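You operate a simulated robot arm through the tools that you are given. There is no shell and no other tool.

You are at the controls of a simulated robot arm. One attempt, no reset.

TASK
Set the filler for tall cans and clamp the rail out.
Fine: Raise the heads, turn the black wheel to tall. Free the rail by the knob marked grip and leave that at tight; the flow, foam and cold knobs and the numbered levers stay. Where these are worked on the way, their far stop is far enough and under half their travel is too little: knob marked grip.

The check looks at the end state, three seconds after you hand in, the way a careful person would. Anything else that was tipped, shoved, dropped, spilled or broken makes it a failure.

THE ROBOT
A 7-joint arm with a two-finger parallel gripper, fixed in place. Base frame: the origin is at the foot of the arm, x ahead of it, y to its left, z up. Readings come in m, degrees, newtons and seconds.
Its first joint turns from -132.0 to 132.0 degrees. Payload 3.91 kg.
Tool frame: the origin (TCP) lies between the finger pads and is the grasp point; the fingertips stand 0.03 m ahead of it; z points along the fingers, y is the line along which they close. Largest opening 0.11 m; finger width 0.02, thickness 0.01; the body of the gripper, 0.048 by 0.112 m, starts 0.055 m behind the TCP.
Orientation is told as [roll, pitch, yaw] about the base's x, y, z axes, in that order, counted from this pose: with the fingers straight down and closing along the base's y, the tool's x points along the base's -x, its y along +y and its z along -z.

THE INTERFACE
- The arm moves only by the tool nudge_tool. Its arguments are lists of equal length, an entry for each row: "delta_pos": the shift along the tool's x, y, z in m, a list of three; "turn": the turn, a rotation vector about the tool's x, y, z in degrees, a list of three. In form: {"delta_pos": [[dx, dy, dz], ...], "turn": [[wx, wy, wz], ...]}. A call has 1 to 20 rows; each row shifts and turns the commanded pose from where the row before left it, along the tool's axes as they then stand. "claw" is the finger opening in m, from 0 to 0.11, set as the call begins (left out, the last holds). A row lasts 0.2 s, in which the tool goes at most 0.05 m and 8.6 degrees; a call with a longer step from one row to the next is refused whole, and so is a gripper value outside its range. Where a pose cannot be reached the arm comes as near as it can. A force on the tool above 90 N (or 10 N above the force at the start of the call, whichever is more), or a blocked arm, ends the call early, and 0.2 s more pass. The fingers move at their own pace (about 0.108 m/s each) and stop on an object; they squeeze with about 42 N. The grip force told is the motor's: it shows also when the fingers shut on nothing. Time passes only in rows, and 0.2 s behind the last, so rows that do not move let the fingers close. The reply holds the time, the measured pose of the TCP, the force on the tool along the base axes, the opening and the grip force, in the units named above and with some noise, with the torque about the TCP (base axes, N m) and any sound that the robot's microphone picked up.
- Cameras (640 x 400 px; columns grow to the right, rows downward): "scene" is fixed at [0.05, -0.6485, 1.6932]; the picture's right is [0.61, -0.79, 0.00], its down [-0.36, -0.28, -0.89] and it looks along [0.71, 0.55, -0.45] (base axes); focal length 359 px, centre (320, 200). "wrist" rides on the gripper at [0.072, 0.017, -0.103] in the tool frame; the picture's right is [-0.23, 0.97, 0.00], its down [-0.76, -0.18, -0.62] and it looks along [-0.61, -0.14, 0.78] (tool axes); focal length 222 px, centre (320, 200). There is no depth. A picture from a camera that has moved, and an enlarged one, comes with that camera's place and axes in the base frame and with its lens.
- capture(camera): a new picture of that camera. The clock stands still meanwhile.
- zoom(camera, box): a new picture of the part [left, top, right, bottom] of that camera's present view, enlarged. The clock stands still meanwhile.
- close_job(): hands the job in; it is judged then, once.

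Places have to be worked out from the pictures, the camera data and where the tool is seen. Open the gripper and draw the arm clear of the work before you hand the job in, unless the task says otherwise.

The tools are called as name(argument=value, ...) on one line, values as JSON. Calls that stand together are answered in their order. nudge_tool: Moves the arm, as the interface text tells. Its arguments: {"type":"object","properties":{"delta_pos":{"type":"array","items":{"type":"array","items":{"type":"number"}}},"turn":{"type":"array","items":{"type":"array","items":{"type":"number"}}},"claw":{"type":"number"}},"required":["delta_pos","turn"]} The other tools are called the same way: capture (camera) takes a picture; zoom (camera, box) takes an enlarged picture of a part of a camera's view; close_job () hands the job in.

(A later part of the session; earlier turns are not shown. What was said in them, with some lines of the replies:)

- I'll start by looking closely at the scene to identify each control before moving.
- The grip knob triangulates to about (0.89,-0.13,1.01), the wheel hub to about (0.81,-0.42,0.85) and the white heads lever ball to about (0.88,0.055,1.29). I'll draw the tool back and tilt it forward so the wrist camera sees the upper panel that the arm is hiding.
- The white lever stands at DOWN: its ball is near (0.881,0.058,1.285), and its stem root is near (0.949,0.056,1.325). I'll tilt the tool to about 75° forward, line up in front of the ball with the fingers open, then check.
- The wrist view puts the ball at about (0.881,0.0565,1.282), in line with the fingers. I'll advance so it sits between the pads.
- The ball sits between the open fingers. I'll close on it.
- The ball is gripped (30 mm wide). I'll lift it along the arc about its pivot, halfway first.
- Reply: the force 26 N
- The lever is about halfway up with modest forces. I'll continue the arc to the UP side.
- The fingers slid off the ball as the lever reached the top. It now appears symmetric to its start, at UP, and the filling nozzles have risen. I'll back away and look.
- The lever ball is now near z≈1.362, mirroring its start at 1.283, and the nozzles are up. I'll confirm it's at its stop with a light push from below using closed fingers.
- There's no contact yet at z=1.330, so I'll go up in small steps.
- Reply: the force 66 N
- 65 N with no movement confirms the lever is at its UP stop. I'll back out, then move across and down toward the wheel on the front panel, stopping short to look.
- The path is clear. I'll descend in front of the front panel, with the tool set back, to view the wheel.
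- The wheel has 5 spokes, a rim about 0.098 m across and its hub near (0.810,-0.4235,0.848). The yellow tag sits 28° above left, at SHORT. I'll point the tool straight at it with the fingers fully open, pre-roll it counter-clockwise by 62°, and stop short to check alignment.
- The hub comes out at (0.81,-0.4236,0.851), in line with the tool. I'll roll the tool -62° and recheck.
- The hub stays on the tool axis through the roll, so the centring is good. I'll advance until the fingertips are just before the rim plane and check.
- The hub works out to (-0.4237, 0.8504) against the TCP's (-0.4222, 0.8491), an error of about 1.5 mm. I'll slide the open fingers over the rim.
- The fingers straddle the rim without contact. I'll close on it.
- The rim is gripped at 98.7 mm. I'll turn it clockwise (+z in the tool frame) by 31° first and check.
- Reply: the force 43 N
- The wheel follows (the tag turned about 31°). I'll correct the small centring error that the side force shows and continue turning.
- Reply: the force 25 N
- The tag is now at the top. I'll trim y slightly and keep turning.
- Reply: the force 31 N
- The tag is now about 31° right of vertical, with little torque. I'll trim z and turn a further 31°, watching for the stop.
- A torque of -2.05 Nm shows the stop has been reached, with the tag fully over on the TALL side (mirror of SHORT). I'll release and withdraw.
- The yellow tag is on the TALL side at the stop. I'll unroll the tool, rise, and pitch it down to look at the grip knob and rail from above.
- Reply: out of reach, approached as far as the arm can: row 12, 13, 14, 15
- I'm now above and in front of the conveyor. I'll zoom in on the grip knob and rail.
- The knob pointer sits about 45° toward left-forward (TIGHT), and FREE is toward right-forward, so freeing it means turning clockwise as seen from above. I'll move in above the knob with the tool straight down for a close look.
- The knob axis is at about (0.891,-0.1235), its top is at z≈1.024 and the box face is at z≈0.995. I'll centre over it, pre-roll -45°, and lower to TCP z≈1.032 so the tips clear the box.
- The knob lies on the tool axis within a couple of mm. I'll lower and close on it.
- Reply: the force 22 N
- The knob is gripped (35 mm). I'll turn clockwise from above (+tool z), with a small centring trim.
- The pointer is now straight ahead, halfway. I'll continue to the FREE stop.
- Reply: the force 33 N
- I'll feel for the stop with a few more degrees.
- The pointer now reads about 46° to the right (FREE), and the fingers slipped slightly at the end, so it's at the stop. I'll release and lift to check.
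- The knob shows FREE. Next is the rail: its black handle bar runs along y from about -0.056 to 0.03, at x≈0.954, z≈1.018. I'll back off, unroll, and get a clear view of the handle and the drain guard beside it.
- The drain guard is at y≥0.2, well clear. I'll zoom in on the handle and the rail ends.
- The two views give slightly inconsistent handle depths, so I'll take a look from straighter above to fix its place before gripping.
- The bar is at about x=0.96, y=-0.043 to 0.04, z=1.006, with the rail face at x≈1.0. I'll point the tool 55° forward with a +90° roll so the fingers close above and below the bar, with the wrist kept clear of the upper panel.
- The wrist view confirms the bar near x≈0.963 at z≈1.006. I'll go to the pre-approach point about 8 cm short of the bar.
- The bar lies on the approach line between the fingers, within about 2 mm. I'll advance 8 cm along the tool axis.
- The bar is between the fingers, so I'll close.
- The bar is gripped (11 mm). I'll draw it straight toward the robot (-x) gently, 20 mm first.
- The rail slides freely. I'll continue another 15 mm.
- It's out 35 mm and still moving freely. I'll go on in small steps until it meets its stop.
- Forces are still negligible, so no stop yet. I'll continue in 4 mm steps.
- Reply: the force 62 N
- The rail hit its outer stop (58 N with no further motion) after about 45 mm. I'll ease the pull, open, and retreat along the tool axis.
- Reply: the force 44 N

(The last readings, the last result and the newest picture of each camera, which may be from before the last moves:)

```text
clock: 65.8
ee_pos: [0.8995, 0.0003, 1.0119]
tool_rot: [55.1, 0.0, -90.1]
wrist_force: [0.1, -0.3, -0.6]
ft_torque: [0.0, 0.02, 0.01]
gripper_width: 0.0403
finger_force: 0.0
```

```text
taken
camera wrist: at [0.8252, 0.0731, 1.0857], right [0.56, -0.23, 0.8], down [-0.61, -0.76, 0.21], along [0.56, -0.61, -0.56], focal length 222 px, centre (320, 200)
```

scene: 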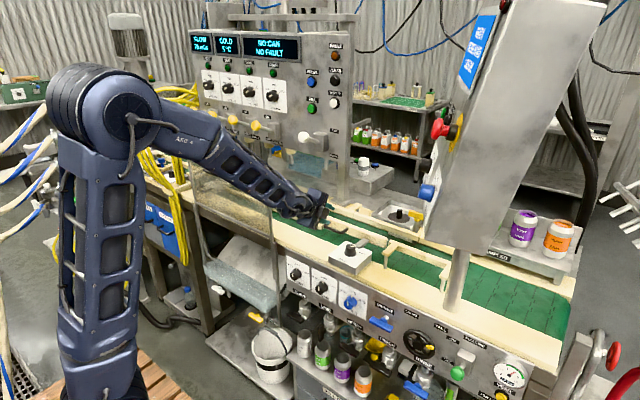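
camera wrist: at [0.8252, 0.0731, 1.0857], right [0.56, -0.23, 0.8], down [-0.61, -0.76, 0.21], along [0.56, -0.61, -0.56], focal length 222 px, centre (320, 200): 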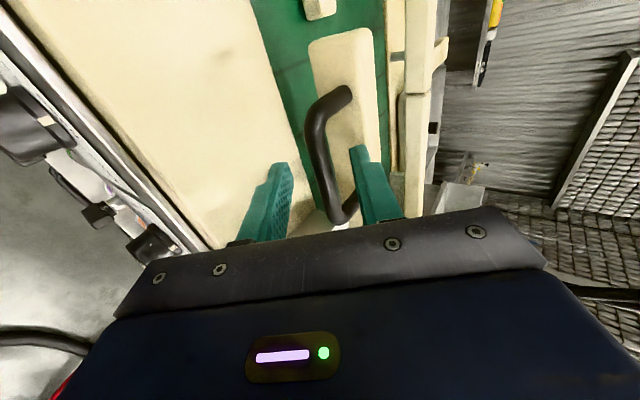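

Released and clear of the bar. I'll retreat, rise, point the tool down above the knob, and roll so the turn back to TIGHT runs from +45° to -50°.

nudge_tool(delta_pos=[[0, 0, -0.025], [0, 0, -0.025], [0, 0, -0.025], [0, 0, -0.025], [-0.0314, 0.0164, -0.0115], [-0.0314, 0.0164, -0.0115], [-0.0314, 0.0164, -0.0115], [-0.0313, 0.0163, -0.0114], [0, 0, 0], [0, 0, 0], [0, 0, 0], [0, 0, 0], [0, 0, 0], [0, 0, 0], [0, 0, 0]], turn=[[0, 0, 0], [0, 0, 0], [0, 0, 0], [0, 0, 0], [0, 0, 0], [0, 0, 0], [0, 0, 0], [0, 0, 0], [7.857, 0, 0], [7.857, 0, 0], [7.857, 0, 0], [7.857, 0, 0], [7.857, 0, 0], [7.857, 0, 0], [7.857, 0, 0]])

capture(camera="scene")

zoom(camera="scene", box=[290, 195, 410, 270])

```text
clock: 69.0
ee_pos: [0.8168, -0.1268, 1.1509]
tool_rot: [0.0, 0.1, -90.1]
wrist_force: [0.3, 0.1, 0.0]
ft_torque: [-0.03, -0.01, 0.01]
gripper_width: 0.0398
finger_force: 0.2
```

```text
taken
```

scene: 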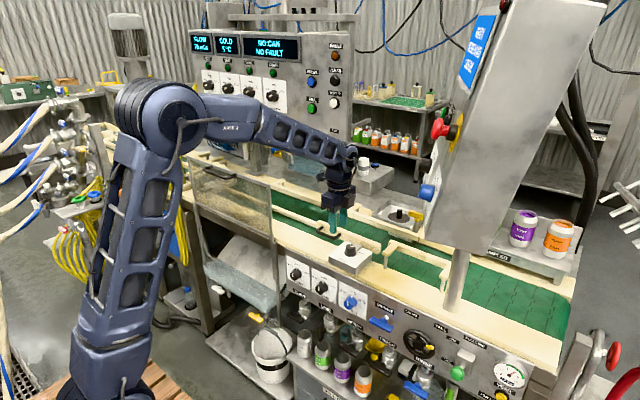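

```text
5.33 times, centred on (350, 232) of scene
camera zoom: at [0.05, -0.6485, 1.6932], right [0.61, -0.79, 0.0], down [-0.36, -0.28, -0.89], along [0.71, 0.55, -0.45], focal length 1914 px, centre (160, 27)
```

zoom: 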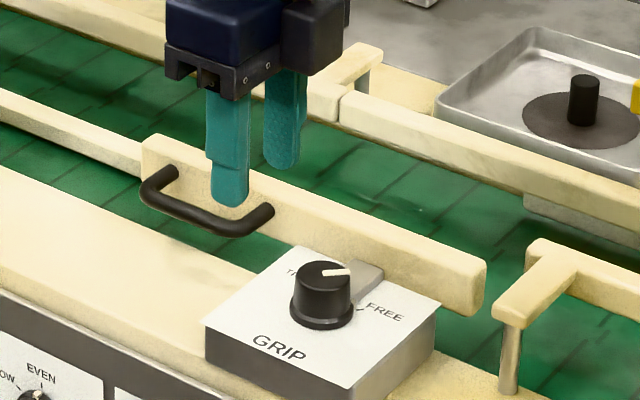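

The rail is out, in line with its neighbours. I'll position above the knob at roll +45° and check how high the slide bar stands beside it.

nudge_tool(delta_pos=[[0.001, 0.0373, 0.02], [0, 0.0373, 0.02], [0, 0, 0.02], [0, 0, 0], [0, 0, 0], [0, 0, 0], [0, 0, 0], [0, 0, 0]], turn=[[0, 0, 0], [0, 0, 0], [0, 0, -7.5], [0, 0, -7.5], [0, 0, -7.5], [0, 0, -7.5], [0, 0, -7.5], [0, 0, -7.5]], claw=0.06)

capture(camera="wrist")

zoom(camera="scene", box=[320, 220, 400, 270])

```text
clock: 70.8
ee_pos: [0.8914, -0.1233, 1.0919]
tool_rot: [0.2, -0.1, -44.9]
wrist_force: [-0.7, -0.1, 0.7]
ft_torque: [0.0, 0.02, 0.0]
gripper_width: 0.0601
finger_force: 0.0
```

```text
taken
camera wrist: at [0.8533, -0.0602, 1.1942], right [0.85, 0.53, 0.0], down [0.41, -0.66, 0.62], along [0.33, -0.53, -0.78], focal length 222 px, centre (320, 200)
```

wrist: 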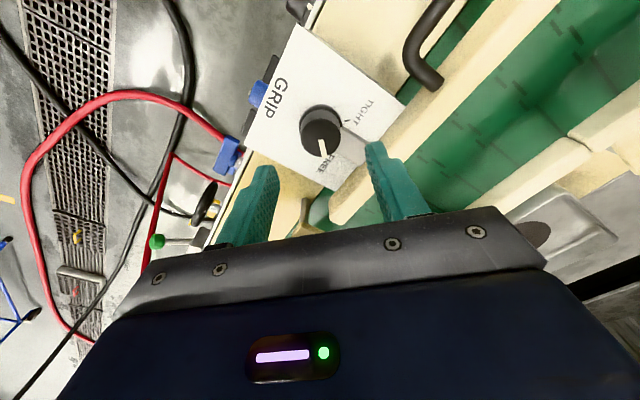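

```text
8.00 times, centred on (360, 245) of scene
camera zoom: at [0.05, -0.6485, 1.6932], right [0.61, -0.79, 0.0], down [-0.36, -0.28, -0.89], along [0.71, 0.55, -0.45], focal length 2871 px, centre (0, -160)
```

zoom: 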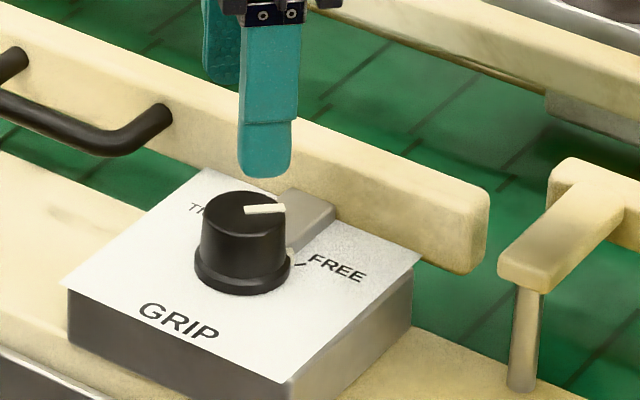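

zoom(camera="wrist", box=[270, 90, 390, 190])

```text
4.00 times, centred on (330, 140) of wrist
camera zoom: at [0.8533, -0.0602, 1.1942], right [0.85, 0.53, 0.0], down [0.41, -0.66, 0.62], along [0.33, -0.53, -0.78], focal length 888 px, centre (280, 440)
```

zoom: 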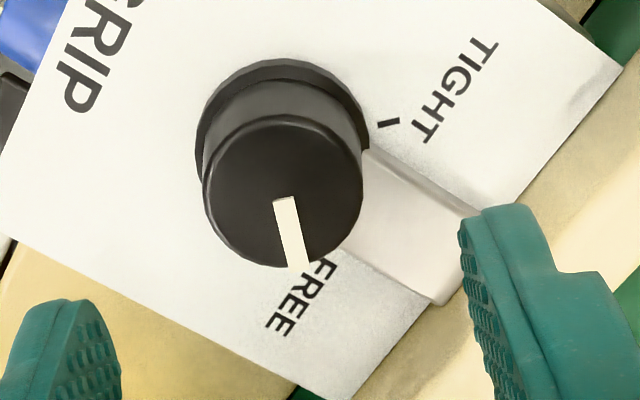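

The slide bar lies about 7 mm above the plate, right beside the knob. I'll grip the knob a little higher (TCP z≈1.037), keeping the tips above the bar.

nudge_tool(delta_pos=[[0, 0, 0.02], [0, 0, 0.02], [0, 0, 0.0145], [0, 0, 0]], turn=[[0, 0, 0], [0, 0, 0], [0, 0, 0], [0, 0, 0]])

nudge_tool(delta_pos=[[0, 0, 0], [0, 0, 0], [0, 0, 0]], turn=[[0, 0, 0], [0, 0, 0], [0, 0, 0]], claw=0.0)

zoom(camera="scene", box=[320, 220, 400, 270])

```text
clock: 71.8
ee_pos: [0.8916, -0.1239, 1.0365]
tool_rot: [0.2, -0.1, -45.1]
wrist_force: [-0.4, 1.0, -0.2]
ft_torque: [-0.04, 0.0, 0.01]
gripper_width: 0.0599
finger_force: 0.0
```

```text
clock: 72.6
ee_pos: [0.8925, -0.1245, 1.0373]
tool_rot: [0.2, -0.2, -45.0]
wrist_force: [8.5, 5.6, -1.2]
ft_torque: [0.16, -0.33, 0.03]
gripper_width: 0.0343
finger_force: 44.8
```

```text
8.00 times, centred on (360, 245) of scene
camera zoom: at [0.05, -0.6485, 1.6932], right [0.61, -0.79, 0.0], down [-0.36, -0.28, -0.89], along [0.71, 0.55, -0.45], focal length 2871 px, centre (0, -160)
```

zoom: 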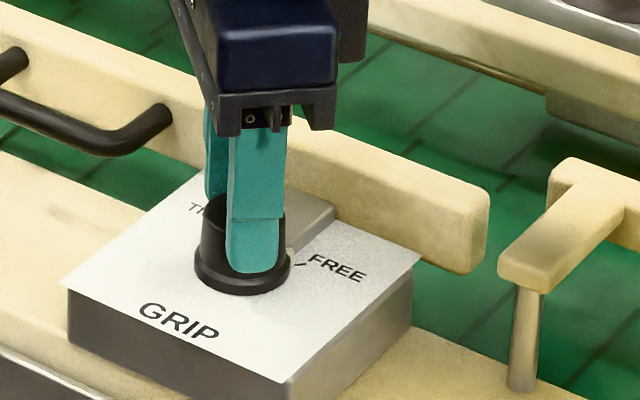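

The knob is gripped (34 mm). I'll turn counter-clockwise back toward TIGHT.

nudge_tool(delta_pos=[[0, 0, 0], [0, 0, 0], [0, 0, 0], [0, 0, 0], [0, 0, 0], [0, 0, 0], [0, 0, 0]], turn=[[0, 0, -7.5], [0, 0, -7.5], [0, 0, -7.5], [0, 0, -7.5], [0, 0, -7.5], [0, 0, -7.5], [0, 0, 0]])

nudge_tool(delta_pos=[[0, 0, 0], [0, 0, 0], [0, 0, 0], [0, 0, 0], [0, 0, 0], [0, 0, 0], [0, 0, 0]], turn=[[0, 0, -7.5], [0, 0, -7.5], [0, 0, -7.5], [0, 0, -7.5], [0, 0, -7.5], [0, 0, -7.5], [0, 0, 0]])

zoom(camera="scene", box=[320, 220, 400, 270])

zoom(camera="wrist", box=[260, 110, 400, 220])

```text
clock: 74.2
ee_pos: [0.8914, -0.1264, 1.0368]
tool_rot: [0.0, -0.2, 0.0]
wrist_force: [4.1, -6.0, 1.4]
ft_torque: [-0.23, -0.43, -0.02]
gripper_width: 0.0346
finger_force: 45.1
```

```text
clock: 75.8
ee_pos: [0.8927, -0.1262, 1.0365]
tool_rot: [-0.2, -0.1, 45.0]
wrist_force: [10.0, -23.3, 4.5]
ft_torque: [-0.61, -0.45, -0.44]
gripper_width: 0.0344
finger_force: 45.0
```

```text
8.00 times, centred on (360, 245) of scene
camera zoom: at [0.05, -0.6485, 1.6932], right [0.61, -0.79, 0.0], down [-0.36, -0.28, -0.89], along [0.71, 0.55, -0.45], focal length 2871 px, centre (0, -160)
```

zoom: 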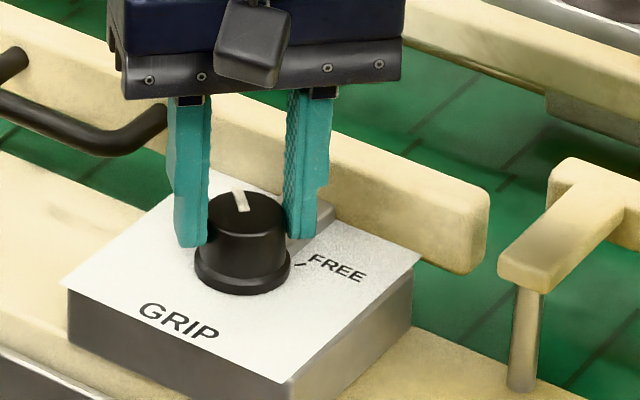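

```text
3.64 times, centred on (330, 165) of wrist
camera zoom: at [0.8296, -0.1646, 1.1396], right [-0.53, 0.85, 0.0], down [0.66, 0.41, 0.63], along [0.53, 0.33, -0.78], focal length 808 px, centre (284, 327)
```

zoom: 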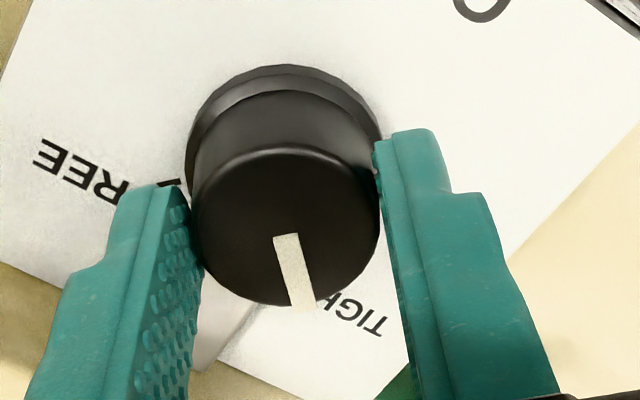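

The pointer is back at TIGHT with torque building. I'll nudge a few more degrees to be sure it's at the stop.

nudge_tool(delta_pos=[[0, -0.0015, 0], [0, 0, 0], [0, 0, 0]], turn=[[0, 0, -4], [0, 0, -4], [0, 0, 0]])

zoom(camera="scene", box=[320, 220, 400, 270])

```text
clock: 76.6
ee_pos: [0.8918, -0.1251, 1.0369]
tool_rot: [-0.2, -0.1, 53.0]
wrist_force: [8.8, -10.6, 5.0]
ft_torque: [-0.45, -0.21, -0.44]
gripper_width: 0.0339
finger_force: 45.3
```

```text
8.00 times, centred on (360, 245) of scene
camera zoom: at [0.05, -0.6485, 1.6932], right [0.61, -0.79, 0.0], down [-0.36, -0.28, -0.89], along [0.71, 0.55, -0.45], focal length 2871 px, centre (0, -160)
```

zoom: 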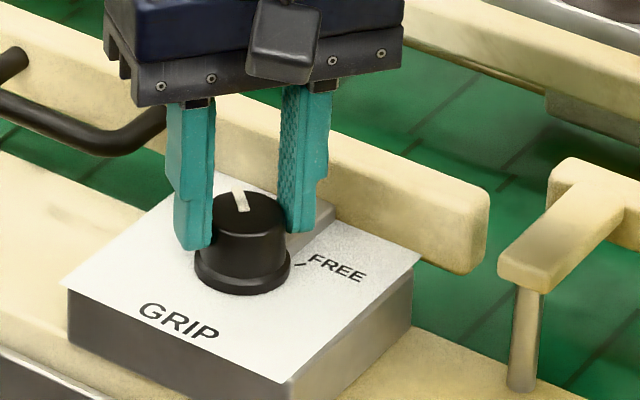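

The pointer doesn't move any further and the fingers are slipping on the knob, so it's hard at TIGHT. I'll release, lift, and draw the arm clear.

nudge_tool(delta_pos=[[0, 0, 0], [0, 0, 0], [0, 0, -0.02], [0, 0, -0.03], [0, 0, -0.03], [0, 0, -0.03], [0, 0, -0.03]], turn=[[0, 0, 0], [0, 0, 0], [0, 0, 0], [0, 0, 0], [0, 0, 0], [0, 0, 0], [0, 0, 0]], claw=0.06)

nudge_tool(delta_pos=[[0, 0, 0], [0, 0, 0], [0, 0, 0], [0, 0, 0], [0, 0, 0], [0, 0, 0], [0, 0, 0], [0.04, -0.01, -0.01], [0.04, -0.01, -0.01], [0.04, -0.01, -0.01], [0.04, -0.01, -0.01], [0.04, -0.01, -0.01]], turn=[[0, 0, 7.57], [0, 0, 7.57], [0, 0, 7.57], [0, 0, 7.57], [0, 0, 7.57], [0, 0, 7.57], [0, 0, 7.57], [0, 0, 0], [0, 0, 0], [0, 0, 0], [0, 0, 0], [0, 0, 0]], claw=0.11)

capture(camera="scene")

zoom(camera="scene", box=[290, 195, 410, 270])

capture(camera="wrist")

```text
clock: 78.2
ee_pos: [0.8915, -0.1277, 1.1762]
tool_rot: [-0.1, -0.1, 52.9]
wrist_force: [0.6, -1.1, -0.2]
ft_torque: [0.03, 0.03, -0.04]
gripper_width: 0.0599
finger_force: 0.0
```

```text
clock: 80.8
ee_pos: [0.6939, -0.1747, 1.2236]
tool_rot: [0.1, -0.1, -0.1]
wrist_force: [-0.1, 0.1, -1.1]
ft_torque: [-0.02, 0.02, 0.01]
gripper_width: 0.1101
finger_force: 0.0
```

```text
taken
```

scene: 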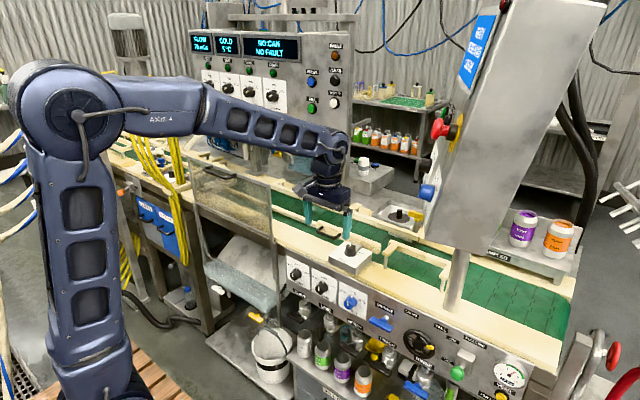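

```text
5.33 times, centred on (350, 232) of scene
camera zoom: at [0.05, -0.6485, 1.6932], right [0.61, -0.79, 0.0], down [-0.36, -0.28, -0.89], along [0.71, 0.55, -0.45], focal length 1914 px, centre (160, 27)
```

zoom: 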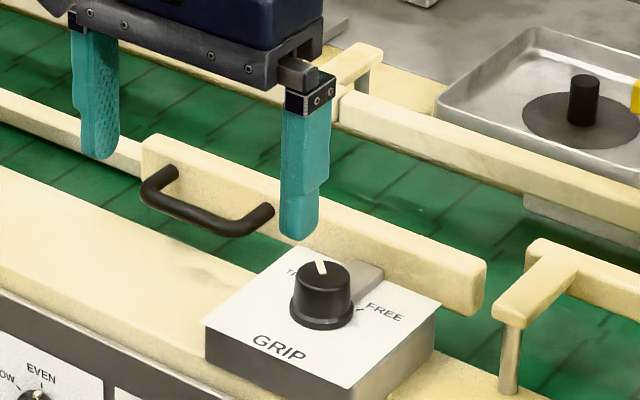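

```text
taken
camera wrist: at [0.6223, -0.1562, 1.327], right [0.23, 0.97, 0.0], down [0.76, -0.18, 0.62], along [0.61, -0.14, -0.78], focal length 222 px, centre (320, 200)
```

wrist: 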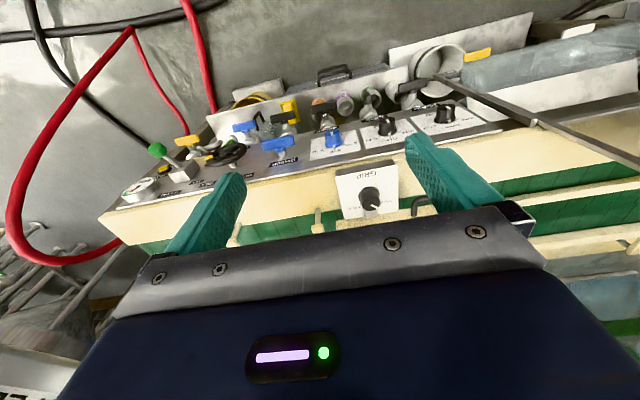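

The rail is out and the knob is at TIGHT. I'll move the arm up and back to clear the view, then verify everything.

nudge_tool(delta_pos=[[0.012, -0.01, -0.03], [0.012, -0.01, -0.03], [0.012, -0.01, -0.03], [0.012, -0.01, -0.03], [0.012, -0.01, -0.03], [0.012, -0.01, -0.03], [0, 0, 0]], turn=[[0, 0, 0], [0, 0, 0], [0, 0, 0], [0, 0, 0], [0, 0, 0], [0, 0, 0], [0, 0, 0]])

capture(camera="scene")

zoom(camera="scene", box=[270, 230, 430, 330])

zoom(camera="scene", box=[380, 290, 540, 390])

zoom(camera="scene", box=[180, 80, 340, 180])

```text
clock: 82.4
ee_pos: [0.6191, -0.2338, 1.4056]
tool_rot: [0.0, -0.2, 0.0]
wrist_force: [-0.1, -0.8, -0.6]
ft_torque: [0.0, -0.03, 0.03]
gripper_width: 0.11
finger_force: 0.0
```

```text
taken
```

scene: 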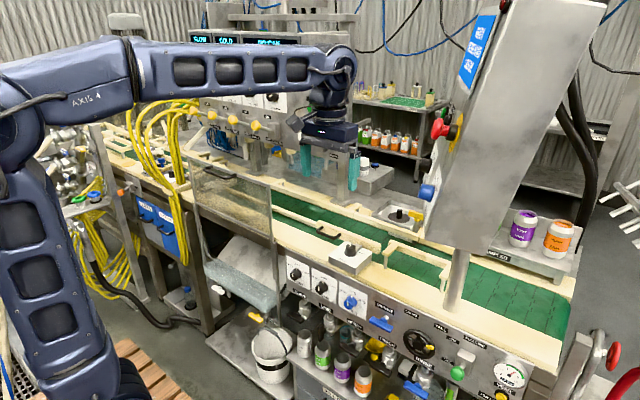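

```text
4.00 times, centred on (350, 280) of scene
camera zoom: at [0.05, -0.6485, 1.6932], right [0.61, -0.79, 0.0], down [-0.36, -0.28, -0.89], along [0.71, 0.55, -0.45], focal length 1435 px, centre (200, -120)
```

zoom: 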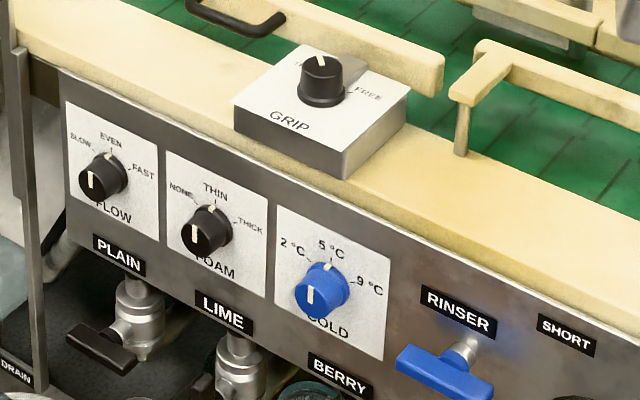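

```text
4.00 times, centred on (460, 340) of scene
camera zoom: at [0.05, -0.6485, 1.6932], right [0.61, -0.79, 0.0], down [-0.36, -0.28, -0.89], along [0.71, 0.55, -0.45], focal length 1435 px, centre (-240, -360)
```

zoom: 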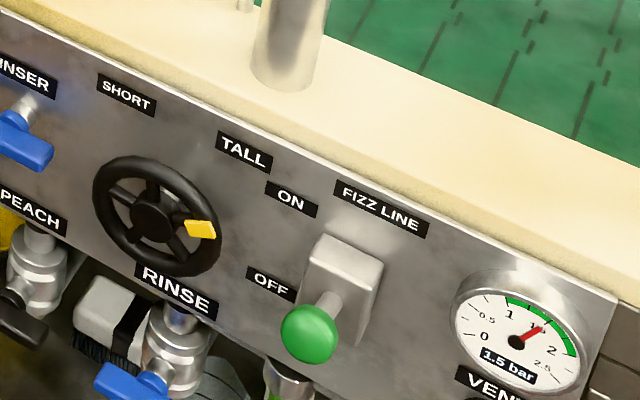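

```text
4.00 times, centred on (260, 130) of scene
camera zoom: at [0.05, -0.6485, 1.6932], right [0.61, -0.79, 0.0], down [-0.36, -0.28, -0.89], along [0.71, 0.55, -0.45], focal length 1435 px, centre (560, 480)
```

zoom: 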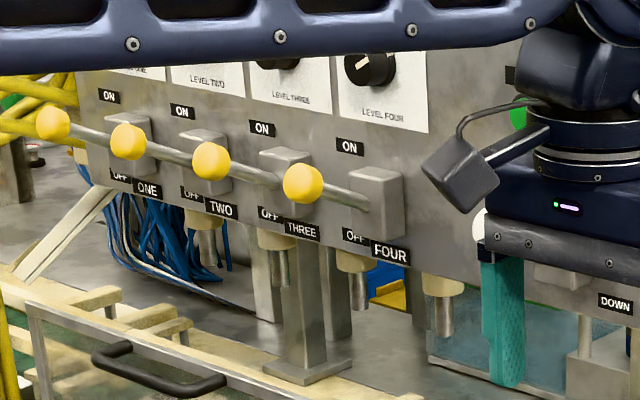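

The heads are up and the wheel is on the TALL side at its stop. The rail is out with GRIP at TIGHT, the flow, foam and cold knobs and the numbered levers haven't moved, and the gripper is open and clear. I'll hand the job in.

close_job()

```text
The job is handed in.
```

The filler is set for tall cans and the rail is clamped out. I handed the job in with the gripper open and the arm clear of the work. I don't have the check's result.

- **Heads:** the white lever is at its UP stop. A light push from below met 65 N with no movement. In the last pictures the arm hid the lever itself, but the nozzles were still raised.
- **Black wheel:** turned clockwise from SHORT until it hit its stop on the TALL side. The yellow tag now mirrors where it started. It does not point straight at the TALL label, just as it did not point straight at SHORT before.
- **Rail:** I turned the grip knob to its FREE stop, then drew the rail out about 45 mm until it met its outer stop. It now lines up with the fixed rail to its left.
- **Grip knob:** turned back to TIGHT until the fingers slipped on it at the stop.
- **Left alone:** the flow, foam and cold knobs and the numbered levers look unchanged in the final pictures. I saw nothing tipped, shoved or spilled.
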